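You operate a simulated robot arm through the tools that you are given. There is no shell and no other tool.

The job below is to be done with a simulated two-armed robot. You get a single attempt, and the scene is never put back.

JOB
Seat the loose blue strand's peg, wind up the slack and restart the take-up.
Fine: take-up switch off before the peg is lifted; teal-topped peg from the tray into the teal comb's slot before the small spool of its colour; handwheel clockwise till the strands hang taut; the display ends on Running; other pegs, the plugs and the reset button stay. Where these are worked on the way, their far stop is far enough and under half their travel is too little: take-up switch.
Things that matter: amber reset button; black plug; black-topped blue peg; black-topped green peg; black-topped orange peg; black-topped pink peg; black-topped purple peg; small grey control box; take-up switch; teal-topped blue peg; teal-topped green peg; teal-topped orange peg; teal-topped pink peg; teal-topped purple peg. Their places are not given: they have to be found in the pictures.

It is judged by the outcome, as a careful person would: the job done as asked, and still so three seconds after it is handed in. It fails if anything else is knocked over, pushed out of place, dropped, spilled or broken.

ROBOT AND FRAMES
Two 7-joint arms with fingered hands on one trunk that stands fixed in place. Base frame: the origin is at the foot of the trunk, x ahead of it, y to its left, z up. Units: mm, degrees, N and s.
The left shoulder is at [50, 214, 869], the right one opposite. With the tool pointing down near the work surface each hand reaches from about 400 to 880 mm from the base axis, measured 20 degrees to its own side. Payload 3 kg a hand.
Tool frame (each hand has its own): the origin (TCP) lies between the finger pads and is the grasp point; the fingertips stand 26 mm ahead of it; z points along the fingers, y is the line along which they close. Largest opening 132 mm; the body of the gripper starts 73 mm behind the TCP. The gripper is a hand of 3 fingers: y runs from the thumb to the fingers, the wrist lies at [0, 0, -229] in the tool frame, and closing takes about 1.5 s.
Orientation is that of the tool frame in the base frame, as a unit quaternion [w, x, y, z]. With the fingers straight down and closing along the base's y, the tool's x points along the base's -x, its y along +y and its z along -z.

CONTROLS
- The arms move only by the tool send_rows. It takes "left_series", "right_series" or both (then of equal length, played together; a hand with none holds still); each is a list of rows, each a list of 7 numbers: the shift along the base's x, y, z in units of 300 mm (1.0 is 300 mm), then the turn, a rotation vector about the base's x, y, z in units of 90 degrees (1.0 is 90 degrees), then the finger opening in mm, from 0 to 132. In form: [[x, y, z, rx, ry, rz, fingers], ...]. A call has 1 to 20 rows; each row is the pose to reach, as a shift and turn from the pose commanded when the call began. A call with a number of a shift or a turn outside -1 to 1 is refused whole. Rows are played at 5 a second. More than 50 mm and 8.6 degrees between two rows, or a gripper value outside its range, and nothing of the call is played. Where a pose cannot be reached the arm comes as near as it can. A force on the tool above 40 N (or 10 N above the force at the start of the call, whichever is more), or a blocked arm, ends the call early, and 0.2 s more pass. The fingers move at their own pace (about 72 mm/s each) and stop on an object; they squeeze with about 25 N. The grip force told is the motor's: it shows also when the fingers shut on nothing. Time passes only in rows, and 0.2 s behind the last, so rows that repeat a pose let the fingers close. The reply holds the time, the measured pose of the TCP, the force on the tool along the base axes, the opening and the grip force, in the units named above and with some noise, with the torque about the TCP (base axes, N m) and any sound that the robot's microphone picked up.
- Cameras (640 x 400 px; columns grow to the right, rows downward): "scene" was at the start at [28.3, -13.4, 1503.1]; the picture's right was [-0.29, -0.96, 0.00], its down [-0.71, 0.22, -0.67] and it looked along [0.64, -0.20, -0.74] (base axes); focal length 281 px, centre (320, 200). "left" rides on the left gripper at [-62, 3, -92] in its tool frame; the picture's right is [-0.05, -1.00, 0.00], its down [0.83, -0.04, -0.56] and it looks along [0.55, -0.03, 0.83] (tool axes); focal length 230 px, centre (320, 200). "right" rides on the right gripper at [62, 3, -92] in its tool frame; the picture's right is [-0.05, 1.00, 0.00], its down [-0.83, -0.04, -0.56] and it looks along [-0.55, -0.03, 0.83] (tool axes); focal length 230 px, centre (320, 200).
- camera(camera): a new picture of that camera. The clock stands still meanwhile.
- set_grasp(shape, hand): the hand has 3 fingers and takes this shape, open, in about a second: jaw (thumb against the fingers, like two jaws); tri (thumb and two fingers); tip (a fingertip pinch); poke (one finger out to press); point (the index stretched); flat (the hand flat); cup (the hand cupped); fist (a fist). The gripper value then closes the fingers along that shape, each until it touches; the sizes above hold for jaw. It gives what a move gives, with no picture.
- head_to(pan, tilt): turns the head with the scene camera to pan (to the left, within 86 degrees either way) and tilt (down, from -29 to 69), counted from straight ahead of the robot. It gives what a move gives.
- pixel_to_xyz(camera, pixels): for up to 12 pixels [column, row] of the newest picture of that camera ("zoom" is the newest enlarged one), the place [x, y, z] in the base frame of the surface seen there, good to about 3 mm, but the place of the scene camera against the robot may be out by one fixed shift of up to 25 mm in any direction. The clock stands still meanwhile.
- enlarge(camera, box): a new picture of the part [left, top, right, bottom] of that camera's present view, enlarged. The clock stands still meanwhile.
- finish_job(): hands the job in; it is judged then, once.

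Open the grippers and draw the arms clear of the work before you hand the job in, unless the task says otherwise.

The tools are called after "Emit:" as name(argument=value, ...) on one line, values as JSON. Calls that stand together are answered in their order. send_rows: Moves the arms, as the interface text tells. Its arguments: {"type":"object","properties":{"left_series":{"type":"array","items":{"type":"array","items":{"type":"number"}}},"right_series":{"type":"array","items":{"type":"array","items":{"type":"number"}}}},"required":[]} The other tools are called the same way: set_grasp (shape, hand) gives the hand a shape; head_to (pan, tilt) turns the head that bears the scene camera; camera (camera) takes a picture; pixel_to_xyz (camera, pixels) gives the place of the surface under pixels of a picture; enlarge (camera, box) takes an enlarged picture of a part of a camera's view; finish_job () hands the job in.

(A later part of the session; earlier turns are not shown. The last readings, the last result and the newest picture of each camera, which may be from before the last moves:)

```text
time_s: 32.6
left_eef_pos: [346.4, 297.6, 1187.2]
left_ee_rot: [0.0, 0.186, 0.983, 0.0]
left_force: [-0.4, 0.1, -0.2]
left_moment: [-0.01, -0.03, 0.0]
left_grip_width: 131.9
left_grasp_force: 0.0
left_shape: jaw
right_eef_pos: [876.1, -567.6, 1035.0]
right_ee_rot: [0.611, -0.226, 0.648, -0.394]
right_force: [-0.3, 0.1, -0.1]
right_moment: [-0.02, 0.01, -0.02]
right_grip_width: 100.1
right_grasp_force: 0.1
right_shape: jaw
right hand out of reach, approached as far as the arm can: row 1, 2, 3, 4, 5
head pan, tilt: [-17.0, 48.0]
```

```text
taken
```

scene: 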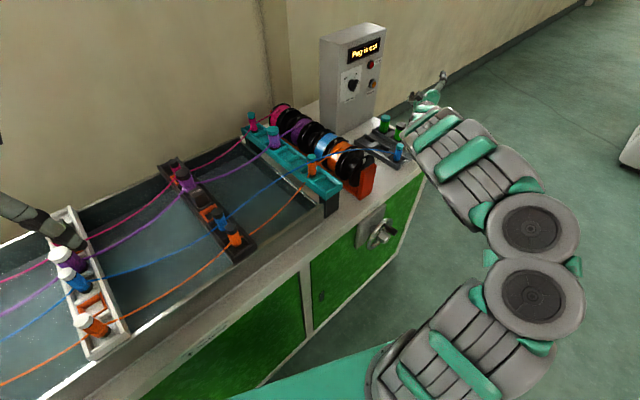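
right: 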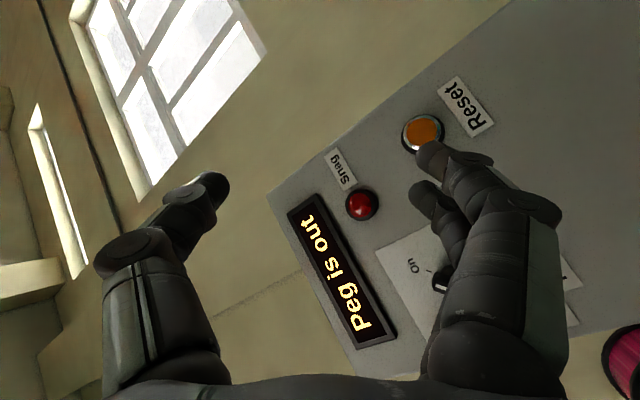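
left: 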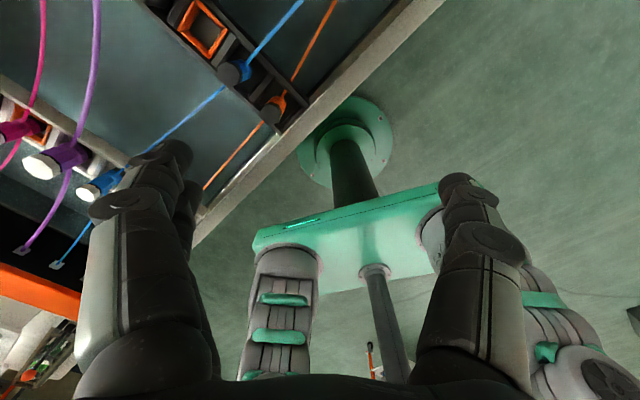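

The hand now points about 14° right of ahead and its fingertips are some 90 mm from the panel. I test a slow straight retreat along the hand axis, with holds.

Emit:
send_rows(right_series=[[-0.05, 0.012, 0, 0, 0, 0, 60], [-0.1, 0.024, 0, 0, 0, 0, 60], [-0.15, 0.036, 0, 0, 0, 0, 60], [-0.2, 0.048, 0, 0, 0, 0, 60], [-0.25, 0.06, 0, 0, 0, 0, 60], [-0.3, 0.07, 0, 0, 0, 0, 60], [-0.3, 0.07, 0, 0, 0, 0, 60], [-0.3, 0.07, 0, 0, 0, 0, 60], [-0.3, 0.07, 0, 0, 0, 0, 60]])

Emit:
camera(camera="scene")

```text
time_s: 34.6
left_eef_pos: [345.9, 297.8, 1187.4]
left_ee_rot: [0.001, 0.185, 0.983, 0.0]
left_force: [0.4, 0.5, 0.1]
left_moment: [0.0, -0.04, 0.03]
left_grip_width: 131.8
left_grasp_force: 0.0
left_shape: jaw
right_eef_pos: [875.5, -568.8, 1036.1]
right_ee_rot: [0.611, -0.225, 0.648, -0.395]
right_force: [-0.9, -0.5, 0.2]
right_moment: [-0.01, 0.01, 0.01]
right_grip_width: 61.0
right_grasp_force: 0.1
right_shape: jaw
right hand out of reach, approached as far as the arm can: row 1, 2, 3, 4, 5, 6, 7, 8, 9
head pan, tilt: [-17.0, 48.0]
```

```text
taken
```

scene: 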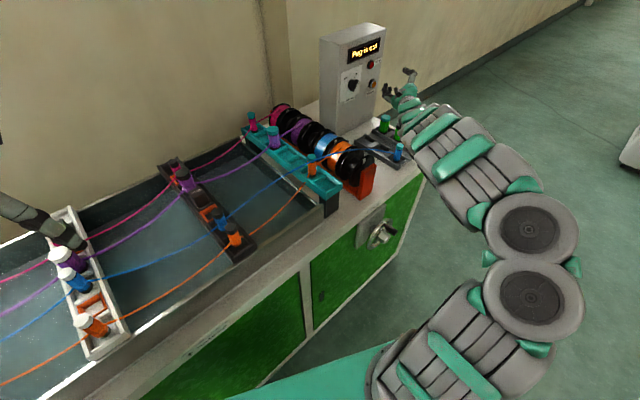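

The arm did not move: it is caught against joint limits with the elbow flared out. I return to a tool-down pose near the body to find a lower-elbow posture.

Emit:
send_rows(right_series=[[-0.049, 0.005, -0.05, 0.0196, 0.081, 0, 60], [-0.111, 0.013, -0.099, 0.039, 0.162, 0, 60], [-0.185, 0.025, -0.143, 0.0588, 0.2425, 0, 60], [-0.27, 0.038, -0.183, 0.078, 0.323, 0, 60], [-0.367, 0.055, -0.217, 0.098, 0.404, 0, 60], [-0.473, 0.074, -0.243, 0.1175, 0.485, 0, 60], [-0.589, 0.096, -0.26, 0.137, 0.566, 0, 60], [-0.712, 0.119, -0.267, 0.157, 0.647, 0, 60], [-0.84, 0.143, -0.26, 0.176, 0.7275, 0, 60], [-0.97, 0.169, -0.243, 0.196, 0.808, 0, 60], [-0.993, 0.19, -0.213, 0.215, 0.889, 0, 60], [-0.993, 0.22, -0.17, 0.235, 0.97, 0, 60], [-0.993, 0.22, -0.17, 0.235, 0.97, 0, 60]])

Emit:
camera(camera="scene")

```text
time_s: 37.4
left_eef_pos: [345.7, 296.0, 1187.6]
left_ee_rot: [0.0, 0.185, 0.983, 0.0]
left_force: [0.1, -0.3, 0.6]
left_moment: [-0.03, 0.0, -0.01]
left_grip_width: 131.9
left_grasp_force: 0.0
left_shape: jaw
right_eef_pos: [578.2, -504.7, 982.8]
right_ee_rot: [0.025, -0.329, 0.944, -0.016]
right_force: [0.0, -0.4, 0.0]
right_moment: [-0.01, -0.01, 0.01]
right_grip_width: 60.0
right_grasp_force: 0.0
right_shape: jaw
right hand out of reach, approached as far as the arm can: row 1, 2, 3, 4, 5, 6, 7, 8, 9, 10, 11
head pan, tilt: [-17.0, 48.0]
```

```text
taken
```

scene: 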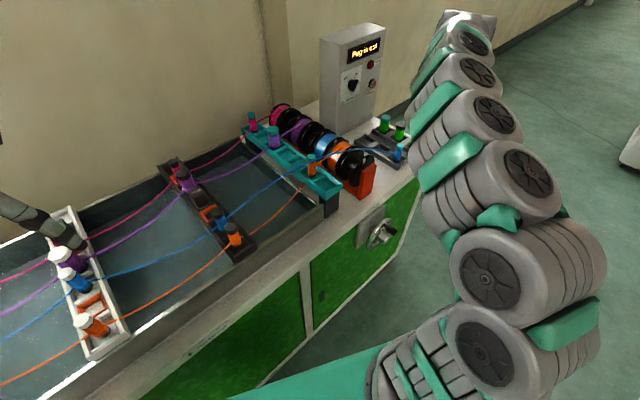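

The tool is down again and fully reachable at (578,-505,983). I lower it in front of the table and turn the yaw back to straight, so that the elbow drops.

Emit:
send_rows(right_series=[[-0.03, -0.03, -0.1, 0, 0, -0.07, 60], [-0.06, -0.06, -0.2, 0, 0, -0.14, 60], [-0.1, -0.1, -0.3, 0, 0, -0.21, 60], [-0.13, -0.13, -0.4, 0, 0, -0.28, 60], [-0.16, -0.16, -0.5, 0, 0, -0.35, 60], [-0.19, -0.183, -0.6, 0, 0, -0.42, 60], [-0.19, -0.183, -0.65, 0, 0, -0.42, 60]])

Emit:
camera(camera="scene")

```text
time_s: 39.0
left_eef_pos: [346.1, 297.0, 1188.6]
left_ee_rot: [0.0, 0.185, 0.983, -0.001]
left_force: [0.6, 0.8, 0.0]
left_moment: [0.02, -0.02, -0.08]
left_grip_width: 131.7
left_grasp_force: 0.0
left_shape: jaw
right_eef_pos: [541.2, -575.0, 791.1]
right_ee_rot: [0.017, -0.005, 1.0, -0.022]
right_force: [0.0, -1.2, -0.1]
right_moment: [0.02, 0.01, 0.0]
right_grip_width: 60.0
right_grasp_force: 0.1
right_shape: jaw
right hand out of reach, approached as far as the arm can: row 4, 5, 6, 7
head pan, tilt: [-17.0, 48.0]
```

```text
taken
```

scene: 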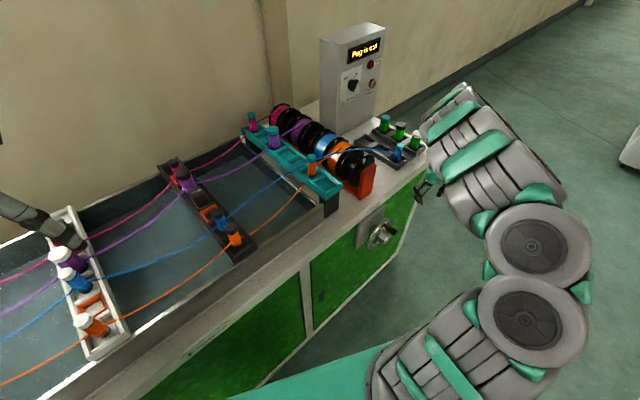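

The elbow is still flared out at (535,255). I bring the hand close to the body, at about (420,-280,950), so that the elbow flexes fully.

Emit:
send_rows(right_series=[[-0.02, 0.05, 0.12, 0, 0, 0, 60], [-0.04, 0.12, 0.24, 0, 0, 0, 60], [-0.08, 0.22, 0.36, 0, 0, 0, 60], [-0.13, 0.33, 0.45, 0, 0, 0, 60], [-0.18, 0.45, 0.53, 0, 0, 0, 60], [-0.23, 0.57, 0.53, 0, 0, 0, 60], [-0.28, 0.69, 0.53, 0, 0, 0, 60], [-0.34, 0.82, 0.53, 0, 0, 0, 60], [-0.4, 0.95, 0.53, 0, 0, 0, 60], [-0.4, 0.98, 0.53, 0, 0, 0, 60]])

Emit:
camera(camera="scene")

```text
time_s: 41.2
left_eef_pos: [345.7, 296.3, 1187.6]
left_ee_rot: [0.0, 0.186, 0.983, 0.0]
left_force: [0.3, -0.1, -0.1]
left_moment: [-0.03, 0.02, 0.0]
left_grip_width: 131.7
left_grasp_force: 0.1
left_shape: jaw
right_eef_pos: [565.4, -338.1, 1028.5]
right_ee_rot: [0.017, -0.006, 1.0, -0.023]
right_force: [-0.1, -0.7, 0.4]
right_moment: [-0.01, 0.0, 0.03]
right_grip_width: 59.9
right_grasp_force: 0.1
right_shape: jaw
right hand out of reach, approached as far as the arm can: row 1, 2, 3, 4, 5, 6, 7, 8, 9, 10
head pan, tilt: [-17.0, 48.0]
```

```text
taken
```

scene: 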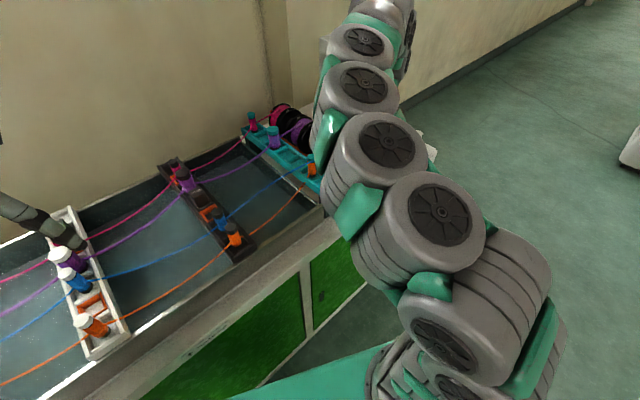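

The elbow seems to be on the wrong side of its range. I go back to the starting pose of the right hand to recover the first posture.

Emit:
send_rows(right_series=[[-0.05, -0.03, 0.12, 0, 0, -0.03, 60], [-0.1, -0.06, 0.24, 0, 0, -0.06, 60], [-0.2, -0.09, 0.36, 0, 0, -0.09, 60], [-0.3, -0.12, 0.48, 0, 0, -0.12, 60], [-0.4, -0.15, 0.58, 0, 0, -0.15, 60], [-0.5, -0.18, 0.65, 0, 0, -0.18, 60], [-0.6, -0.2, 0.717, 0, 0, -0.21, 60], [-0.71, -0.21, 0.717, 0, 0, -0.237, 60], [-0.71, -0.21, 0.717, 0, 0, -0.237, 60], [-0.71, -0.21, 0.717, 0, 0, -0.237, 60]])

Emit:
camera(camera="scene")

```text
time_s: 43.4
left_eef_pos: [344.7, 296.6, 1187.5]
left_ee_rot: [0.0, 0.186, 0.983, 0.0]
left_force: [-0.4, -0.7, -0.1]
left_moment: [0.02, -0.01, 0.02]
left_grip_width: 131.8
left_grasp_force: 0.0
left_shape: jaw
right_eef_pos: [372.2, -410.8, 1244.5]
right_ee_rot: [0.013, 0.18, 0.983, -0.028]
right_force: [0.0, -0.7, -0.4]
right_moment: [0.0, -0.05, 0.01]
right_grip_width: 60.2
right_grasp_force: 0.1
right_shape: jaw
right hand out of reach, approached as far as the arm can: row 8, 9, 10
head pan, tilt: [-17.0, 48.0]
```

```text
taken
```

scene: 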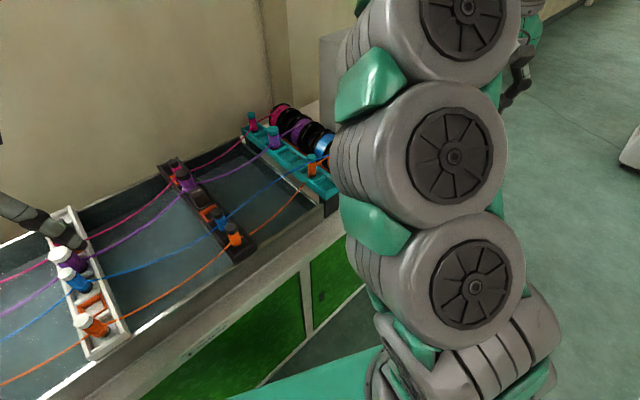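

The posture differs from the start (elbow now inside and forward). I swing the hand out to the right and then in toward the body, to coax the elbow outward.

Emit:
send_rows(right_series=[[0.02, -0.1, -0.1, 0, 0, 0, 60], [0.04, -0.2, -0.2, 0, 0, 0, 60], [0.06, -0.3, -0.3, 0, 0, 0, 60], [0.08, -0.4, -0.4, 0, 0, 0, 60], [0.1, -0.5, -0.5, 0, 0, 0, 60], [0.1, -0.6, -0.6, 0, 0, 0, 60], [0.1, -0.7, -0.7, 0, 0, 0, 60], [0.1, -0.8, -0.8, 0, 0, 0, 60], [0.1, -0.8, -0.8, 0, 0, 0, 60]])

Emit:
camera(camera="scene")

```text
time_s: 45.4
left_eef_pos: [346.5, 296.8, 1187.8]
left_ee_rot: [0.0, 0.185, 0.983, 0.001]
left_force: [0.1, -0.2, 0.9]
left_moment: [-0.03, 0.03, -0.01]
left_grip_width: 132.0
left_grasp_force: 0.0
left_shape: jaw
right_eef_pos: [403.6, -651.3, 1003.8]
right_ee_rot: [0.014, 0.179, 0.983, -0.027]
right_force: [0.5, 0.1, -0.3]
right_moment: [0.0, 0.03, 0.02]
right_grip_width: 60.1
right_grasp_force: 0.0
right_shape: jaw
right hand out of reach, approached as far as the arm can: row 1, 2
head pan, tilt: [-17.0, 48.0]
```

```text
taken
```

scene: 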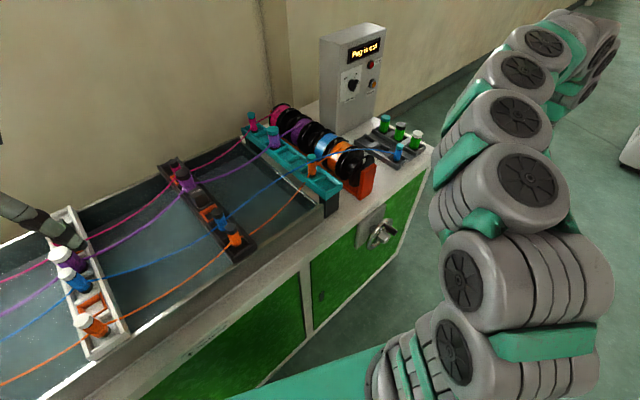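

This place was reached exactly, with the elbow up. I lower and retract in small steps here and see where the limit appears.

Emit:
send_rows(right_series=[[0, 0, -0.1, 0, 0, 0, 60], [0, 0, -0.2, 0, 0, 0, 60], [0, 0, -0.3, 0, 0, 0, 60], [0, 0, -0.4, 0, 0, 0, 60], [0, 0, -0.5, 0, 0, 0, 60], [0, 0, -0.6, 0, 0, 0, 60], [-0.05, 0.05, -0.6, 0, 0, 0, 60], [-0.1, 0.1, -0.6, 0, 0, 0, 60], [-0.15, 0.15, -0.6, 0, 0, 0, 60], [-0.2, 0.2, -0.6, 0, 0, 0, 60], [-0.25, 0.25, -0.6, 0, 0, 0, 60], [-0.3, 0.3, -0.6, 0, 0, 0, 60]])

Emit:
camera(camera="scene")

```text
time_s: 48.0
left_eef_pos: [346.5, 296.6, 1188.1]
left_ee_rot: [-0.001, 0.186, 0.983, 0.0]
left_force: [0.1, -0.3, -0.4]
left_moment: [0.0, -0.02, 0.01]
left_grip_width: 132.0
left_grasp_force: 0.0
left_shape: jaw
right_eef_pos: [427.1, -684.6, 841.7]
right_ee_rot: [0.012, 0.179, 0.983, -0.026]
right_force: [0.3, 1.3, -0.1]
right_moment: [-0.02, 0.03, 0.01]
right_grip_width: 60.2
right_grasp_force: 0.1
right_shape: jaw
right hand out of reach, approached as far as the arm can: row 2, 3, 4, 5, 6, 7, 8, 9, 10, 11, 12
head pan, tilt: [-17.0, 48.0]
```

```text
taken
```

scene: 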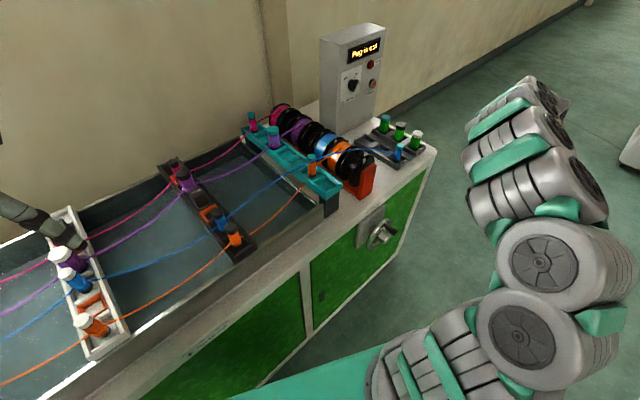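

The wrist cannot come closer than about 640 mm in this posture. I test whether a large positive tool yaw pushes the elbow outward, at a mid-range place.

Emit:
send_rows(right_series=[[0.03, 0.1, 0.1, 0, 0, 0.0, 60], [0.06, 0.2, 0.2, 0, 0, 0.0, 60], [0.1, 0.3, 0.3, 0, 0, 0.0, 60], [0.14, 0.4, 0.4, 0, 0, 0.0, 60], [0.18, 0.5, 0.5, 0, 0, 0.09, 60], [0.18, 0.6, 0.6, 0, 0, 0.18, 60], [0.18, 0.62, 0.62, 0, 0, 0.27, 60], [0.18, 0.62, 0.62, 0, 0, 0.36, 60], [0.18, 0.62, 0.62, 0, 0, 0.45, 60], [0.18, 0.62, 0.62, 0, 0, 0.54, 60], [0.18, 0.62, 0.62, 0, 0, 0.63, 60], [0.18, 0.62, 0.62, 0, 0, 0.72, 60], [0.18, 0.62, 0.62, 0, 0, 0.81, 60], [0.18, 0.62, 0.62, 0, 0, 0.9, 60], [0.18, 0.62, 0.62, 0, 0, 0.99, 60]])

Emit:
camera(camera="scene")

```text
time_s: 51.2
left_eef_pos: [345.4, 296.6, 1187.2]
left_ee_rot: [0.0, 0.185, 0.983, -0.001]
left_force: [0.2, 0.2, -0.5]
left_moment: [0.01, 0.02, 0.03]
left_grip_width: 132.0
left_grasp_force: 0.0
left_shape: jaw
right_eef_pos: [571.2, -484.0, 1059.2]
right_ee_rot: [0.018, -0.42, 0.907, -0.015]
right_force: [0.5, -0.5, 0.1]
right_moment: [0.04, 0.02, -0.01]
right_grip_width: 60.1
right_grasp_force: 0.1
right_shape: jaw
right hand out of reach, approached as far as the arm can: row 1, 2, 3, 4, 5, 6, 7, 8, 9, 10, 11, 12, 13, 14, 15
head pan, tilt: [-17.0, 48.0]
```

```text
taken
```

scene: 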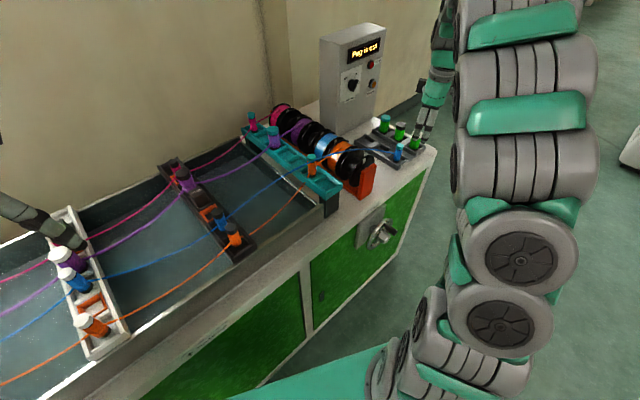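

The picture shows the elbow low at (515,280) with the forearm rising, a new posture. I test retracting and lowering from here.

Emit:
send_rows(right_series=[[-0.04, 0, -0.05, 0, 0, 0, 60], [-0.08, 0, -0.1, 0, 0, 0, 60], [-0.12, 0, -0.15, 0, 0, 0, 60], [-0.16, 0, -0.2, 0, 0, 0, 60], [-0.2, 0, -0.25, 0, 0, 0, 60], [-0.24, 0, -0.3, 0, 0, 0, 60], [-0.28, 0, -0.35, 0, 0, 0, 60], [-0.32, 0, -0.4, 0, 0, 0, 60]])

Emit:
camera(camera="scene")

```text
time_s: 53.0
left_eef_pos: [346.4, 297.2, 1187.3]
left_ee_rot: [0.0, 0.186, 0.983, 0.0]
left_force: [0.6, 0.1, -0.5]
left_moment: [-0.03, 0.01, 0.0]
left_grip_width: 131.8
left_grasp_force: 0.0
left_shape: jaw
right_eef_pos: [588.8, -497.2, 1021.5]
right_ee_rot: [0.018, -0.419, 0.908, -0.014]
right_force: [-0.3, -0.5, 0.2]
right_moment: [-0.01, 0.03, 0.02]
right_grip_width: 60.0
right_grasp_force: 0.2
right_shape: jaw
right hand out of reach, approached as far as the arm can: row 1, 2, 3, 4, 5, 6, 7, 8
head pan, tilt: [-17.0, 48.0]
```

```text
taken
```

scene: 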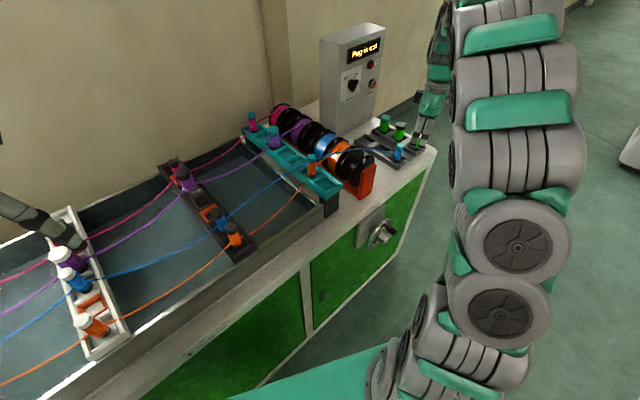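

Stuck again near 718 mm. To learn the arm's true flexing limits, I test the left arm, which is still in its original posture, with a nearer tool-down pose high over the tank.

Emit:
send_rows(left_series=[[0.02, -0.09, -0.08, 0, 0, 0, 132], [0.04, -0.18, -0.16, 0, 0, 0, 132], [0.06, -0.27, -0.24, 0, 0, 0, 132], [0.08, -0.36, -0.32, 0, 0, 0, 132], [0.08, -0.36, -0.4, 0, 0, 0, 132], [0.08, -0.36, -0.46, 0, 0, 0, 132]])

Emit:
camera(camera="scene")

```text
time_s: 54.4
left_eef_pos: [370.4, 189.0, 1049.9]
left_ee_rot: [0.0, 0.185, 0.983, 0.0]
left_force: [0.3, -0.1, 0.0]
left_moment: [-0.02, 0.0, -0.01]
left_grip_width: 131.9
left_grasp_force: 0.1
left_shape: jaw
right_eef_pos: [588.1, -498.2, 1022.1]
right_ee_rot: [0.018, -0.419, 0.908, -0.015]
right_force: [0.5, 0.1, -0.4]
right_moment: [-0.05, 0.01, 0.01]
right_grip_width: 60.2
right_grasp_force: 0.0
right_shape: jaw
head pan, tilt: [-17.0, 48.0]
```

```text
taken
```

scene: 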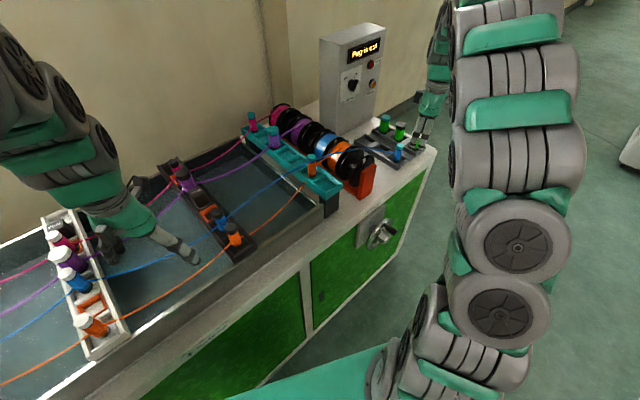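

The left arm flexes well to 521 mm, so the right arm is indeed in a wrong-elbow posture. I turn the head to view the left arm's good posture for comparison.

Emit:
head_to(pan=45, tilt=55)

Emit:
camera(camera="scene")

Emit:
head_to(pan=-45, tilt=55)

Emit:
camera(camera="scene")

```text
time_s: 55.7
left_eef_pos: [369.2, 190.2, 1049.6]
left_ee_rot: [0.0, 0.186, 0.982, 0.0]
left_force: [-0.3, 0.4, -0.7]
left_moment: [0.04, -0.01, 0.02]
left_grip_width: 131.9
left_grasp_force: 0.0
left_shape: jaw
right_eef_pos: [588.5, -497.2, 1022.6]
right_ee_rot: [0.018, -0.42, 0.907, -0.015]
right_force: [-0.3, -0.5, 0.3]
right_moment: [-0.01, -0.01, -0.03]
right_grip_width: 60.1
right_grasp_force: 0.1
right_shape: jaw
head pan, tilt: [45.0, 55.0]
```

```text
taken
```

scene: 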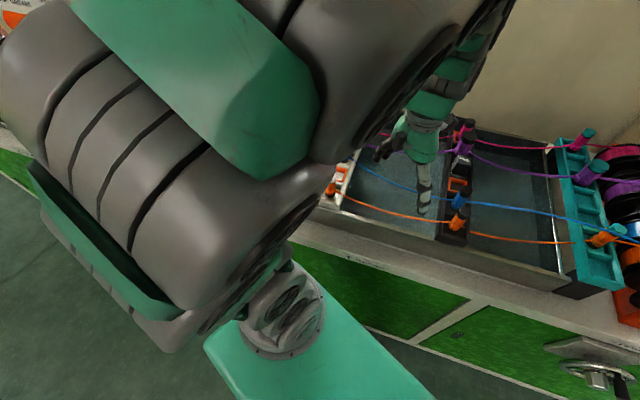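

```text
time_s: 57.4
left_eef_pos: [369.6, 189.1, 1049.6]
left_ee_rot: [0.0, 0.185, 0.983, 0.0]
left_force: [0.2, -0.8, -0.5]
left_moment: [0.0, 0.0, -0.01]
left_grip_width: 131.8
left_grasp_force: 0.2
left_shape: jaw
right_eef_pos: [588.1, -496.4, 1021.1]
right_ee_rot: [0.018, -0.419, 0.908, -0.014]
right_force: [-0.4, -0.3, 0.2]
right_moment: [0.03, -0.04, -0.04]
right_grip_width: 60.1
right_grasp_force: 0.0
right_shape: jaw
head pan, tilt: [-45.0, 55.0]
```

```text
taken
```

scene: 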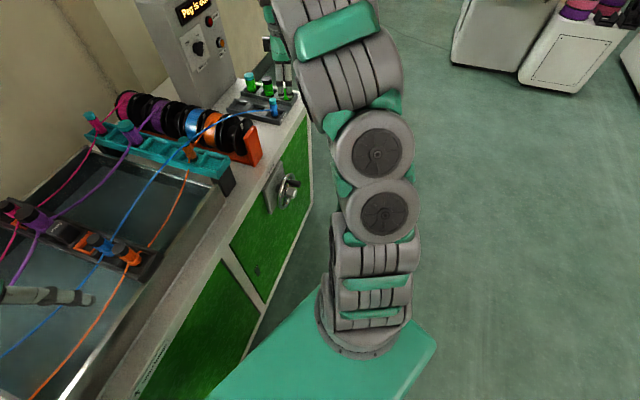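

The left arm's good posture has its elbow high and outward. I take the right hand high and across toward the middle, as it was at t = 3 s, to bring its elbow up and outward.

Emit:
send_rows(right_series=[[-0.03, 0.06, 0.06, 0, 0, -0.08, 60], [-0.06, 0.12, 0.12, 0, 0, -0.16, 60], [-0.09, 0.18, 0.18, 0, 0, -0.24, 60], [-0.12, 0.24, 0.24, 0, 0, -0.32, 60], [-0.15, 0.3, 0.3, 0, 0, -0.4, 60], [-0.18, 0.36, 0.36, 0, 0, -0.48, 60], [-0.21, 0.42, 0.42, 0, 0, -0.56, 60], [-0.24, 0.48, 0.48, 0, 0, -0.64, 60], [-0.27, 0.56, 0.55, 0, 0, -0.72, 60], [-0.29, 0.65, 0.6, 0, 0, -0.78, 60]])

Emit:
camera(camera="scene")

```text
time_s: 59.6
left_eef_pos: [369.7, 188.4, 1051.4]
left_ee_rot: [0.0, 0.185, 0.983, 0.0]
left_force: [-0.7, 0.5, -0.5]
left_moment: [0.0, 0.03, 0.01]
left_grip_width: 132.1
left_grasp_force: 0.0
left_shape: jaw
right_eef_pos: [501.6, -303.7, 1202.0]
right_ee_rot: [0.006, 0.178, 0.984, -0.023]
right_force: [-0.1, 0.0, 0.4]
right_moment: [-0.02, -0.02, 0.0]
right_grip_width: 60.1
right_grasp_force: 0.0
right_shape: jaw
head pan, tilt: [-45.0, 55.0]
```

```text
taken
```

scene: 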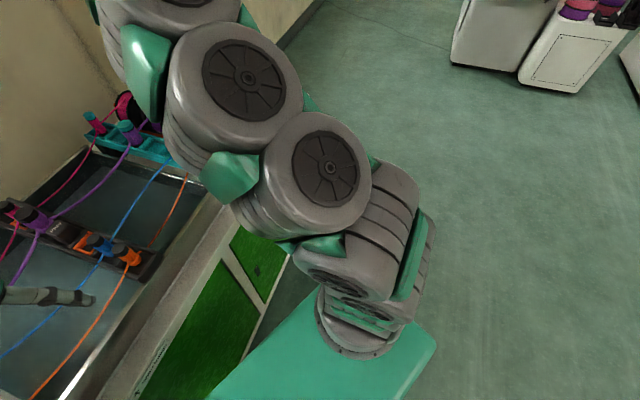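

All rows were reachable. I continue across toward (420,-130,1244), the pose held earlier, then check the posture.

Emit:
send_rows(right_series=[[-0.05, 0.1, 0.03, 0, 0, 0, 60], [-0.1, 0.2, 0.06, 0, 0, 0, 60], [-0.15, 0.3, 0.09, 0, 0, 0, 60], [-0.2, 0.4, 0.12, 0, 0, 0, 60], [-0.27, 0.5, 0.14, 0, 0, 0, 60], [-0.27, 0.58, 0.14, 0, 0, 0, 60], [-0.27, 0.58, 0.14, 0, 0, 0, 60]])

Emit:
camera(camera="scene")

```text
time_s: 61.2
left_eef_pos: [369.1, 190.0, 1049.7]
left_ee_rot: [0.0, 0.186, 0.983, 0.0]
left_force: [0.2, -0.3, 1.6]
left_moment: [0.01, -0.04, 0.0]
left_grip_width: 131.9
left_grasp_force: 0.0
left_shape: jaw
right_eef_pos: [441.9, -181.4, 1237.6]
right_ee_rot: [0.009, 0.178, 0.984, -0.022]
right_force: [0.0, -0.1, 0.2]
right_moment: [0.01, -0.01, -0.01]
right_grip_width: 59.8
right_grasp_force: 0.1
right_shape: jaw
right hand out of reach, approached as far as the arm can: row 5, 6, 7
head pan, tilt: [-45.0, 55.0]
```

```text
taken
```

scene: 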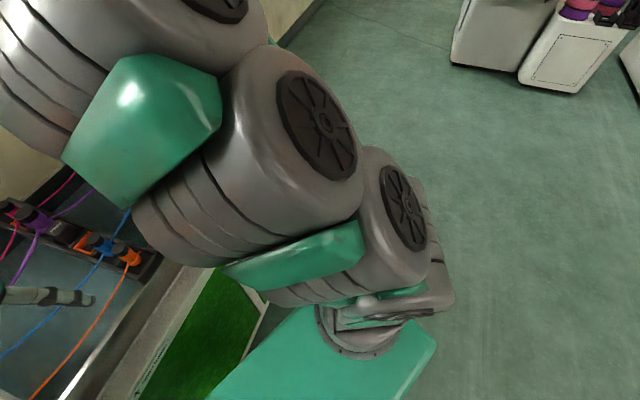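

The elbow is on the inner side with limited flexing, so it must pass through straight. I take the hand out to the free right side, stretch the arm there, and then raise it so that the elbow drops the other way.

Emit:
send_rows(right_series=[[0.03, -0.14, -0.04, 0, 0, 0, 60], [0.06, -0.28, -0.08, 0, 0, 0, 60], [0.09, -0.42, -0.12, 0, 0, 0, 60], [0.12, -0.56, -0.16, 0, 0, 0, 60], [0.15, -0.7, -0.2, 0, 0, 0, 60], [0.18, -0.84, -0.24, 0, 0, 0, 60], [0.2, -0.98, -0.28, 0, 0, 0, 60]])

Emit:
send_rows(right_series=[[0.02, -0.14, -0.08, 0, 0, 0, 60], [0.04, -0.28, -0.16, 0, 0, 0, 60], [0.06, -0.42, -0.24, 0, 0, 0, 60], [0.08, -0.56, -0.32, 0, 0, 0, 60], [0.1, -0.7, -0.4, 0, 0, 0, 60], [0.12, -0.84, -0.48, 0, 0, 0, 60], [0.14, -0.98, -0.56, 0, 0, 0, 60], [0.18, -0.99, -0.68, 0, 0, 0, 60], [0.22, -0.99, -0.8, 0, 0, 0, 60], [0.28, -0.99, -0.92, 0, 0, 0, 60]])

Emit:
camera(camera="scene")

```text
time_s: 62.8
left_eef_pos: [369.0, 189.2, 1050.1]
left_ee_rot: [0.0, 0.185, 0.983, 0.0]
left_force: [0.1, -0.3, 0.6]
left_moment: [-0.02, 0.03, -0.03]
left_grip_width: 131.6
left_grasp_force: 0.0
left_shape: jaw
right_eef_pos: [503.0, -474.8, 1150.1]
right_ee_rot: [0.007, 0.178, 0.984, -0.023]
right_force: [-0.1, 0.2, 0.4]
right_moment: [0.01, 0.03, 0.01]
right_grip_width: 60.3
right_grasp_force: 0.1
right_shape: jaw
head pan, tilt: [-45.0, 55.0]
```

```text
time_s: 65.0
left_eef_pos: [370.6, 188.3, 1050.3]
left_ee_rot: [-0.001, 0.186, 0.982, 0.0]
left_force: [-0.2, 0.1, 0.4]
left_moment: [-0.01, 0.0, -0.03]
left_grip_width: 132.0
left_grasp_force: 0.1
left_shape: jaw
right_eef_pos: [586.1, -772.3, 874.6]
right_ee_rot: [0.008, 0.178, 0.984, -0.024]
right_force: [0.0, 0.4, 0.0]
right_moment: [0.01, -0.03, 0.01]
right_grip_width: 60.1
right_grasp_force: 0.1
right_shape: jaw
head pan, tilt: [-45.0, 55.0]
```

```text
taken
```

scene: 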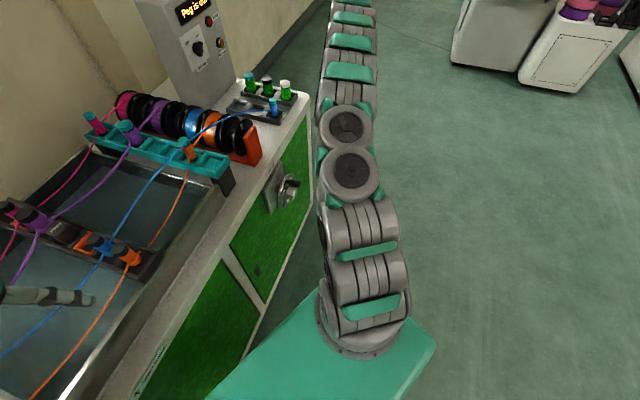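

The arm is nearly straight now (wrist at 808 mm) with the elbow discs at (350,172) and (345,128). I measure points on the arm to see which way the elbow still bends.

Emit:
pixel_to_xyz(camera="scene", pixels=[[361, 330], [364, 300], [362, 270], [358, 228], [350, 172], [345, 128], [345, 100], [350, 72], [352, 43], [353, 18]])

```text
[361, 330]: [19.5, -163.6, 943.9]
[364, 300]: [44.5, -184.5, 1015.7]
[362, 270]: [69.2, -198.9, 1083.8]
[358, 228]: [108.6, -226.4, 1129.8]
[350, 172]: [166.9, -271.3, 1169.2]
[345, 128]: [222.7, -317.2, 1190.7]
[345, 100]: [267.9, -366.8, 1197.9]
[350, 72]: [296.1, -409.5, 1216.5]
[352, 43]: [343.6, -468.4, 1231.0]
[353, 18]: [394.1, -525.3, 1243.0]
```

The depth readings show the arm rising from its base to about z 1170 before going outward. I look at the whole arm from another head angle, then measure its joints.

Emit:
head_to(pan=-55, tilt=35)

Emit:
camera(camera="scene")

```text
time_s: 65.8
left_eef_pos: [369.4, 188.4, 1050.0]
left_ee_rot: [0.0, 0.186, 0.983, 0.0]
left_force: [-0.7, 0.4, 0.1]
left_moment: [0.01, 0.0, 0.05]
left_grip_width: 131.9
left_grasp_force: 0.0
left_shape: jaw
right_eef_pos: [585.7, -771.0, 875.5]
right_ee_rot: [0.006, 0.179, 0.984, -0.023]
right_force: [-0.3, 1.0, 0.0]
right_moment: [0.0, 0.02, -0.01]
right_grip_width: 60.2
right_grasp_force: 0.1
right_shape: jaw
head pan, tilt: [-55.0, 35.0]
```

```text
taken
```

scene: 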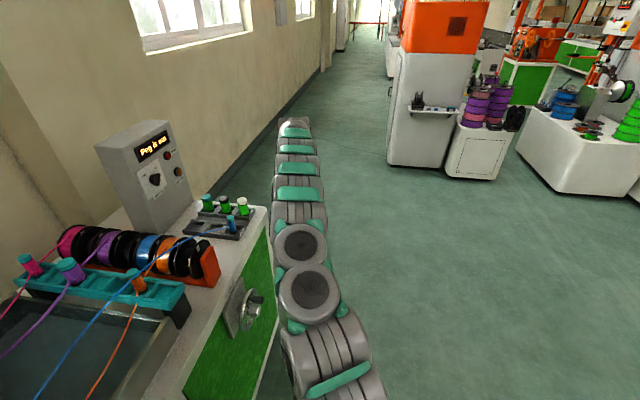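

I measure the arm's joints along its length in this view.

Emit:
pixel_to_xyz(camera="scene", pixels=[[340, 380], [325, 340], [309, 291], [301, 245], [299, 213], [299, 188], [297, 163], [296, 147], [294, 132], [293, 121]])

```text
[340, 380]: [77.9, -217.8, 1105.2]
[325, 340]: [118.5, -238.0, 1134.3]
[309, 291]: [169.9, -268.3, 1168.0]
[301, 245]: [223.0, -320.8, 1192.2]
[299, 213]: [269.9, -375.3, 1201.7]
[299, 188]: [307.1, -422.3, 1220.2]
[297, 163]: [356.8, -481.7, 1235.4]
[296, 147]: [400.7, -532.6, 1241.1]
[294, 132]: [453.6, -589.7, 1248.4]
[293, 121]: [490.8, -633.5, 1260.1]
```

The arm reads as one straight line rising to about (491,-633,1215), so the real wrist joint lies farther back than I assumed. From this straight pose I move the hand left, inward and up so that the elbow swings out to the right.

Emit:
send_rows(right_series=[[0.025, 0.133, 0.07, 0, 0, 0, 60], [0.05, 0.267, 0.14, 0, 0, 0, 60], [0.075, 0.4, 0.21, 0, 0, 0, 60], [0.1, 0.533, 0.28, 0, 0, 0, 60], [0.12, 0.66, 0.35, 0, 0, 0, 60], [0.13, 0.78, 0.42, 0, 0, 0, 60], [0.13, 0.88, 0.45, 0, 0, 0, 60], [0.13, 0.98, 0.45, 0, 0, 0, 60]])

Emit:
head_to(pan=-40, tilt=48)

Emit:
camera(camera="scene")

```text
time_s: 67.6
left_eef_pos: [369.9, 189.0, 1049.5]
left_ee_rot: [0.0, 0.187, 0.982, 0.0]
left_force: [-0.6, 0.0, 0.0]
left_moment: [-0.04, 0.0, 0.02]
left_grip_width: 131.9
left_grasp_force: 0.1
left_shape: jaw
right_eef_pos: [623.9, -479.7, 1010.2]
right_ee_rot: [0.007, 0.177, 0.984, -0.024]
right_force: [0.1, 0.0, -0.8]
right_moment: [0.0, 0.01, 0.01]
right_grip_width: 60.3
right_grasp_force: 0.1
right_shape: jaw
head pan, tilt: [-55.0, 35.0]
```

```text
time_s: 68.4
left_eef_pos: [369.0, 188.3, 1050.9]
left_ee_rot: [0.0, 0.186, 0.983, 0.0]
left_force: [-0.3, 0.2, 0.2]
left_moment: [0.0, -0.02, -0.01]
left_grip_width: 132.2
left_grasp_force: 0.0
left_shape: jaw
right_eef_pos: [623.2, -480.3, 1011.9]
right_ee_rot: [0.007, 0.179, 0.984, -0.024]
right_force: [0.3, 0.0, -0.1]
right_moment: [0.01, -0.01, 0.01]
right_grip_width: 60.1
right_grasp_force: 0.0
right_shape: jaw
head pan, tilt: [-40.0, 48.0]
```

```text
taken
```

scene: 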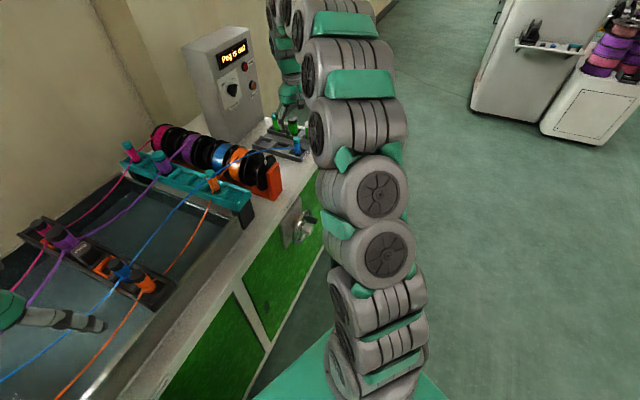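

All rows were reached. I measure the arm's shape in this view.

Emit:
pixel_to_xyz(camera="scene", pixels=[[380, 350], [385, 300], [370, 255], [362, 190], [358, 130], [348, 70], [335, 25], [310, 10], [290, 20], [283, 45], [288, 85]])

```text
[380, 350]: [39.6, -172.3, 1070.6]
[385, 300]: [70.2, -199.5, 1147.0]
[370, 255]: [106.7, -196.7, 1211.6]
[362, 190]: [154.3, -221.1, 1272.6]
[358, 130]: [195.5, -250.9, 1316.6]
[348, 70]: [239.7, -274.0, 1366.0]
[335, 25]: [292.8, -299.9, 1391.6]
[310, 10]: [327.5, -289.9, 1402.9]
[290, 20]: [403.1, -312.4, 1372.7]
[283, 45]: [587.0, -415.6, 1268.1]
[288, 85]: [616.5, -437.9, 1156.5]
```

The elbow is now up near (330,-310,1370), with the forearm descending to the wrist. I test whether this posture can retract toward the body.

Emit:
send_rows(right_series=[[-0.1, 0.06, 0, 0, 0, 0, 60], [-0.2, 0.12, 0, 0, 0, 0, 60], [-0.3, 0.18, 0, 0, 0, 0, 60], [-0.4, 0.24, 0, 0, 0, 0, 60], [-0.5, 0.3, 0, 0, 0, 0, 60], [-0.6, 0.36, 0, 0, 0, 0, 60]])

Emit:
camera(camera="scene")

```text
time_s: 69.8
left_eef_pos: [370.2, 189.0, 1050.1]
left_ee_rot: [0.0, 0.185, 0.983, 0.0]
left_force: [0.1, -0.8, -0.3]
left_moment: [0.01, -0.01, -0.01]
left_grip_width: 132.0
left_grasp_force: 0.0
left_shape: jaw
right_eef_pos: [444.4, -369.8, 1010.8]
right_ee_rot: [0.007, 0.178, 0.984, -0.023]
right_force: [0.2, -0.8, -0.3]
right_moment: [0.0, -0.04, 0.0]
right_grip_width: 60.1
right_grasp_force: 0.0
right_shape: jaw
head pan, tilt: [-40.0, 48.0]
```

```text
taken
```

scene: 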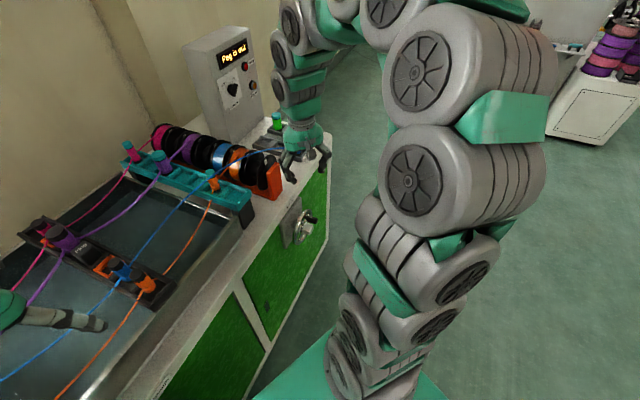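

The flip worked: the hand reached (444,-370,1011) exactly with the elbow up and outward, like the left arm. I measure the forearm direction before pitching the hand up.

Emit:
pixel_to_xyz(camera="scene", pixels=[[390, 350], [430, 240], [460, 180], [480, 75], [470, 10], [390, 15], [340, 12], [305, 25], [295, 60], [303, 95], [303, 135]])

```text
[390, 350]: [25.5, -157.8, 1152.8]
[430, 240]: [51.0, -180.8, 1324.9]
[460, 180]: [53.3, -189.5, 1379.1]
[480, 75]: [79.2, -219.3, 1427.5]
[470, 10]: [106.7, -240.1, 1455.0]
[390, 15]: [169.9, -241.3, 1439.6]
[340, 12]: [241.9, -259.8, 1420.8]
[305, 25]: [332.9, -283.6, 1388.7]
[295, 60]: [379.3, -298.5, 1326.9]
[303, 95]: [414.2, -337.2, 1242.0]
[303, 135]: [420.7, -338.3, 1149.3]
```

The wrist is free now. I move to (500,-480,960), then pitch the hand up within the forearm's own plane (yaw -30°), staying well above the tray pegs.

Emit:
send_rows(right_series=[[0.06, -0.12, -0.06, 0, 0, 0, 60], [0.12, -0.24, -0.12, 0, 0, 0, 60], [0.187, -0.367, -0.17, 0, 0, 0, 60], [0.187, -0.367, -0.17, 0, 0, 0, 60]])

Emit:
send_rows(right_series=[[0.121, -0.092, -0.035, -0.0417, -0.0722, 0, 60], [0.239, -0.182, -0.053, -0.0833, -0.1443, 0, 60], [0.353, -0.271, -0.052, -0.125, -0.2165, 0, 60], [0.462, -0.356, -0.035, -0.1667, -0.2887, 0, 60], [0.562, -0.436, -0.002, -0.2083, -0.3608, 0, 60], [0.653, -0.51, 0.046, -0.25, -0.433, 0, 60]])

Emit:
camera(camera="scene")

```text
time_s: 70.8
left_eef_pos: [369.9, 190.2, 1051.0]
left_ee_rot: [0.0, 0.185, 0.983, 0.0]
left_force: [-0.5, -0.2, 0.8]
left_moment: [-0.01, 0.0, -0.02]
left_grip_width: 131.8
left_grasp_force: 0.1
left_shape: jaw
right_eef_pos: [501.5, -479.7, 961.1]
right_ee_rot: [0.006, 0.179, 0.984, -0.024]
right_force: [-0.5, 0.1, 0.0]
right_moment: [0.03, 0.02, 0.0]
right_grip_width: 60.2
right_grasp_force: 0.0
right_shape: jaw
head pan, tilt: [-40.0, 48.0]
```

```text
time_s: 72.2
left_eef_pos: [369.9, 189.6, 1050.5]
left_ee_rot: [0.0, 0.184, 0.983, -0.001]
left_force: [0.4, -0.6, -0.1]
left_moment: [0.03, -0.01, 0.04]
left_grip_width: 131.8
left_grasp_force: 0.1
left_shape: jaw
right_eef_pos: [696.6, -633.2, 974.7]
right_ee_rot: [0.368, 0.171, 0.902, -0.15]
right_force: [0.2, 0.2, 0.4]
right_moment: [0.02, -0.02, 0.0]
right_grip_width: 60.0
right_grasp_force: 0.1
right_shape: jaw
head pan, tilt: [-40.0, 48.0]
```

```text
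taken
```

scene: 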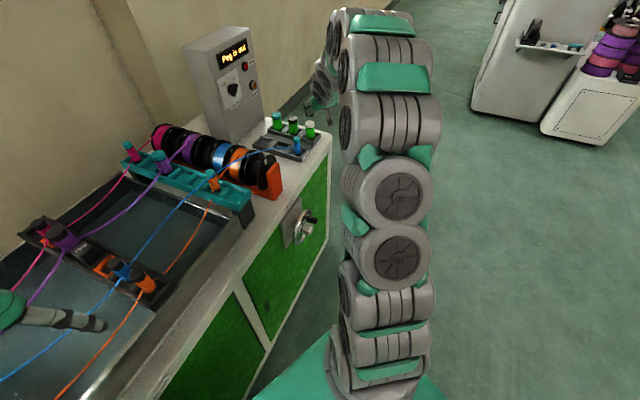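

The first 45° of pitch was reached exactly. I continue to level.

Emit:
send_rows(right_series=[[0.08, -0.069, 0.061, -0.0417, -0.0722, 0, 60], [0.147, -0.13, 0.132, -0.0833, -0.1443, 0, 60], [0.2, -0.183, 0.213, -0.125, -0.2165, 0, 60], [0.239, -0.227, 0.3, -0.1667, -0.2887, 0, 60], [0.262, -0.263, 0.393, -0.2083, -0.3608, 0, 60], [0.27, -0.29, 0.488, -0.25, -0.433, 0, 60]])

Emit:
camera(camera="scene")

```text
time_s: 73.6
left_eef_pos: [370.2, 188.9, 1050.1]
left_ee_rot: [-0.001, 0.186, 0.983, 0.0]
left_force: [-0.6, 0.4, 0.7]
left_moment: [-0.01, -0.03, 0.03]
left_grip_width: 131.7
left_grasp_force: 0.0
left_shape: jaw
right_eef_pos: [778.4, -718.5, 1119.0]
right_ee_rot: [0.67, 0.138, 0.683, -0.256]
right_force: [0.4, -0.1, -0.6]
right_moment: [0.06, 0.03, -0.02]
right_grip_width: 60.3
right_grasp_force: 0.1
right_shape: jaw
head pan, tilt: [-40.0, 48.0]
```

```text
taken
```

scene: 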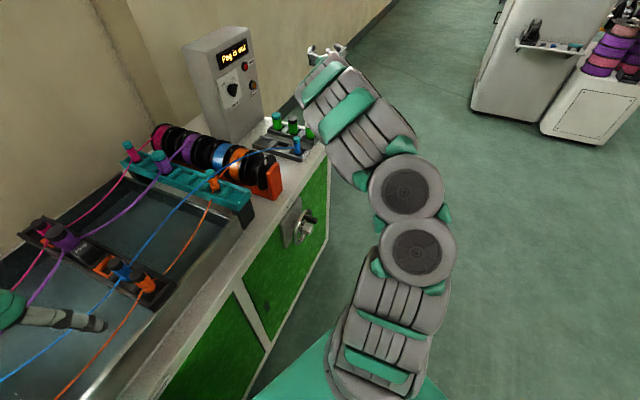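

The hand is level and exact, pointing 32° right. I now yaw it left in two halves around the wrist, lowering toward the switch height.

Emit:
send_rows(right_series=[[0.069, 0.125, -0.037, 0, 0, 0.0806, 60], [0.117, 0.25, -0.073, 0, 0, 0.161, 60], [0.15, 0.38, -0.11, 0, 0, 0.242, 60], [0.163, 0.517, -0.147, 0, 0, 0.322, 60]])

Emit:
camera(camera="right")

```text
time_s: 74.6
left_eef_pos: [371.2, 189.8, 1050.1]
left_ee_rot: [0.0, 0.186, 0.983, 0.0]
left_force: [0.6, 0.1, 0.7]
left_moment: [0.0, 0.02, 0.02]
left_grip_width: 132.0
left_grasp_force: 0.1
left_shape: jaw
right_eef_pos: [826.0, -565.1, 1075.5]
right_ee_rot: [0.713, -0.038, 0.696, -0.078]
right_force: [-0.8, 0.2, -0.4]
right_moment: [0.01, 0.0, 0.0]
right_grip_width: 60.1
right_grasp_force: 0.1
right_shape: jaw
head pan, tilt: [-40.0, 48.0]
```

```text
taken
```

right: 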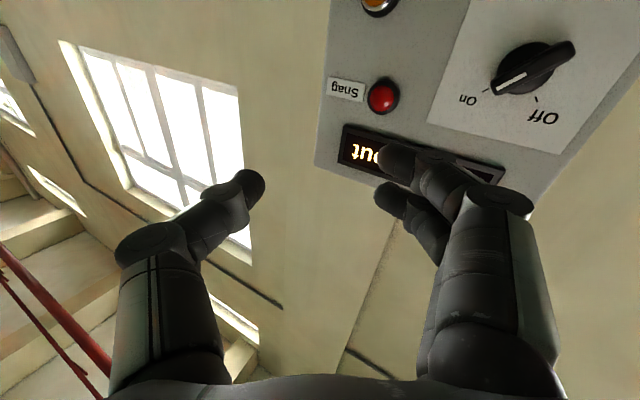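

The switch is in view and every row was reached. I finish the yaw so the hand faces the panel.

Emit:
send_rows(right_series=[[-0.003, 0.133, -0.04, 0, 0, 0.0806, 60], [-0.02, 0.27, -0.08, 0, 0, 0.161, 60], [-0.053, 0.403, -0.12, 0, 0, 0.242, 60], [-0.1, 0.527, -0.15, 0, 0, 0.322, 60], [-0.1, 0.527, -0.15, 0, 0, 0.322, 60]])

Emit:
camera(camera="right")

Emit:
camera(camera="scene")

```text
time_s: 75.8
left_eef_pos: [370.1, 189.0, 1050.6]
left_ee_rot: [0.0, 0.186, 0.983, 0.001]
left_force: [0.0, -0.2, -0.6]
left_moment: [-0.01, 0.01, 0.01]
left_grip_width: 131.7
left_grasp_force: 0.0
left_shape: jaw
right_eef_pos: [795.6, -407.0, 1031.5]
right_ee_rot: [0.71, -0.21, 0.665, 0.102]
right_force: [0.3, -0.2, 0.4]
right_moment: [0.0, 0.02, 0.0]
right_grip_width: 60.0
right_grasp_force: 0.1
right_shape: jaw
head pan, tilt: [-40.0, 48.0]
```

```text
taken
```

right: 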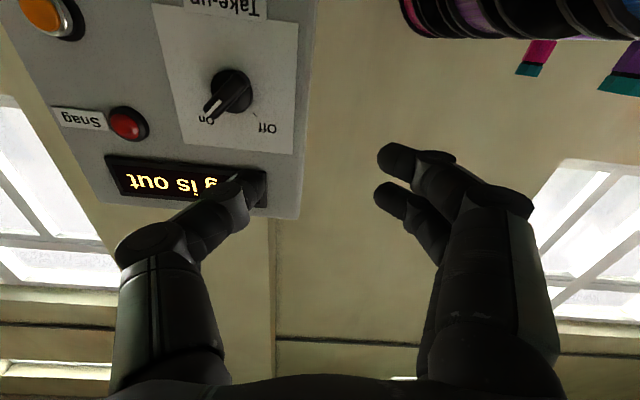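

```text
taken
```

scene: 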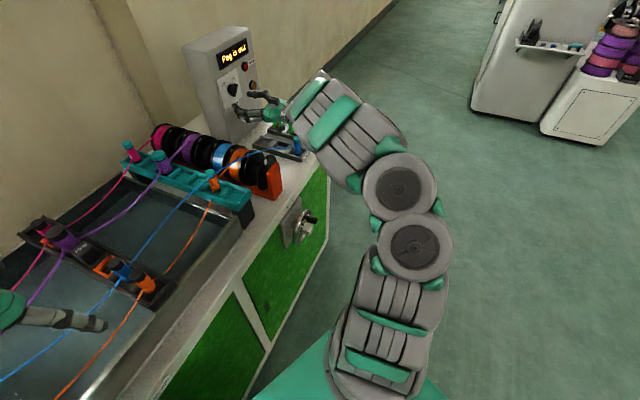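

Now the hand faces the panel with the knob at (230,92) in the right camera. I measure the knob, the plate and the buttons precisely.

Emit:
enlarge(camera="right", box=[150, 40, 310, 140])

Emit:
pixel_to_xyz(camera="right", pixels=[[237, 85], [225, 97], [211, 110], [243, 75], [180, 80], [280, 60], [180, 140], [280, 145], [122, 125], [45, 15]])

```text
4.00 times, centred on (230, 90) of right
```

zoom: 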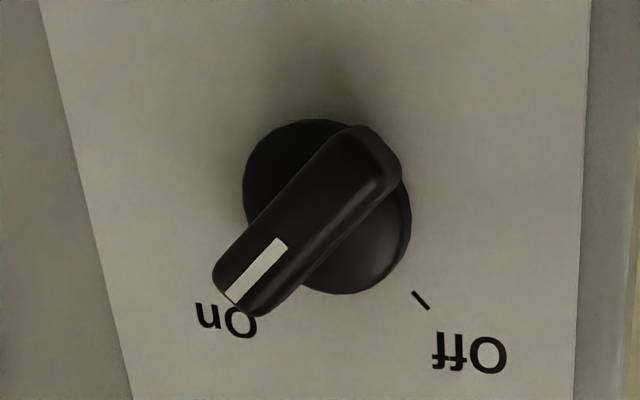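

```text
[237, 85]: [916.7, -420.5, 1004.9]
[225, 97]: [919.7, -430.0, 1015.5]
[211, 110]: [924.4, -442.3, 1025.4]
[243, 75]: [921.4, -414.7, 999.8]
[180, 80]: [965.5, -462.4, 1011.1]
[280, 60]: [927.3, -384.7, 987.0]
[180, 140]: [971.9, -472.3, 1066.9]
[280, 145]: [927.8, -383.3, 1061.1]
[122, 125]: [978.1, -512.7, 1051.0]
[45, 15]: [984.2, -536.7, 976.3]
```

The knob axis sits near (919,-430,1014); its bar stands 27 mm off the panel and tilts 45° to the right at On. I roll the hand by 54° so the fingers close across the bar, and line up about 80 mm short of it.

Emit:
send_rows(right_series=[[0.019, -0.03, -0.008, 0.076, 0.04, 0.001, 60], [0.038, -0.06, -0.016, 0.152, 0.08, 0.002, 60], [0.057, -0.09, -0.024, 0.229, 0.12, 0.003, 60], [0.076, -0.12, -0.032, 0.305, 0.161, 0.003, 60], [0.095, -0.15, -0.04, 0.381, 0.201, 0.004, 60], [0.114, -0.18, -0.048, 0.457, 0.241, 0.004, 60], [0.133, -0.213, -0.057, 0.533, 0.281, 0.005, 60], [0.133, -0.213, -0.057, 0.533, 0.281, 0.005, 60]])

Emit:
camera(camera="right")

```text
time_s: 77.6
left_eef_pos: [371.1, 189.2, 1049.4]
left_ee_rot: [-0.001, 0.185, 0.983, 0.0]
left_force: [-0.3, 0.4, -0.6]
left_moment: [0.01, 0.01, 0.01]
left_grip_width: 131.8
left_grasp_force: 0.0
left_shape: jaw
right_eef_pos: [837.2, -471.5, 1014.9]
right_ee_rot: [0.575, 0.118, 0.701, 0.406]
right_force: [0.2, -0.3, -0.8]
right_moment: [0.01, -0.02, 0.02]
right_grip_width: 60.3
right_grasp_force: 0.0
right_shape: jaw
head pan, tilt: [-40.0, 48.0]
```

```text
taken
```

right: 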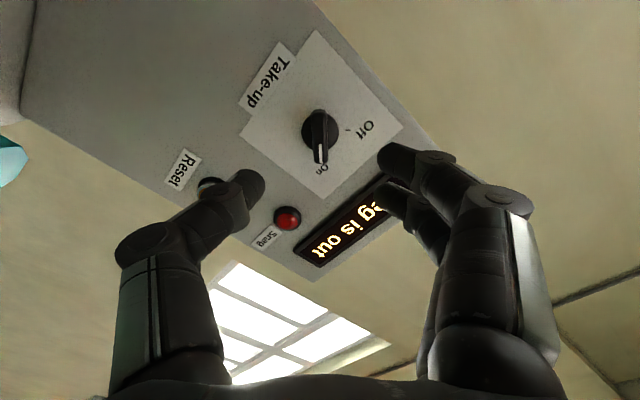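

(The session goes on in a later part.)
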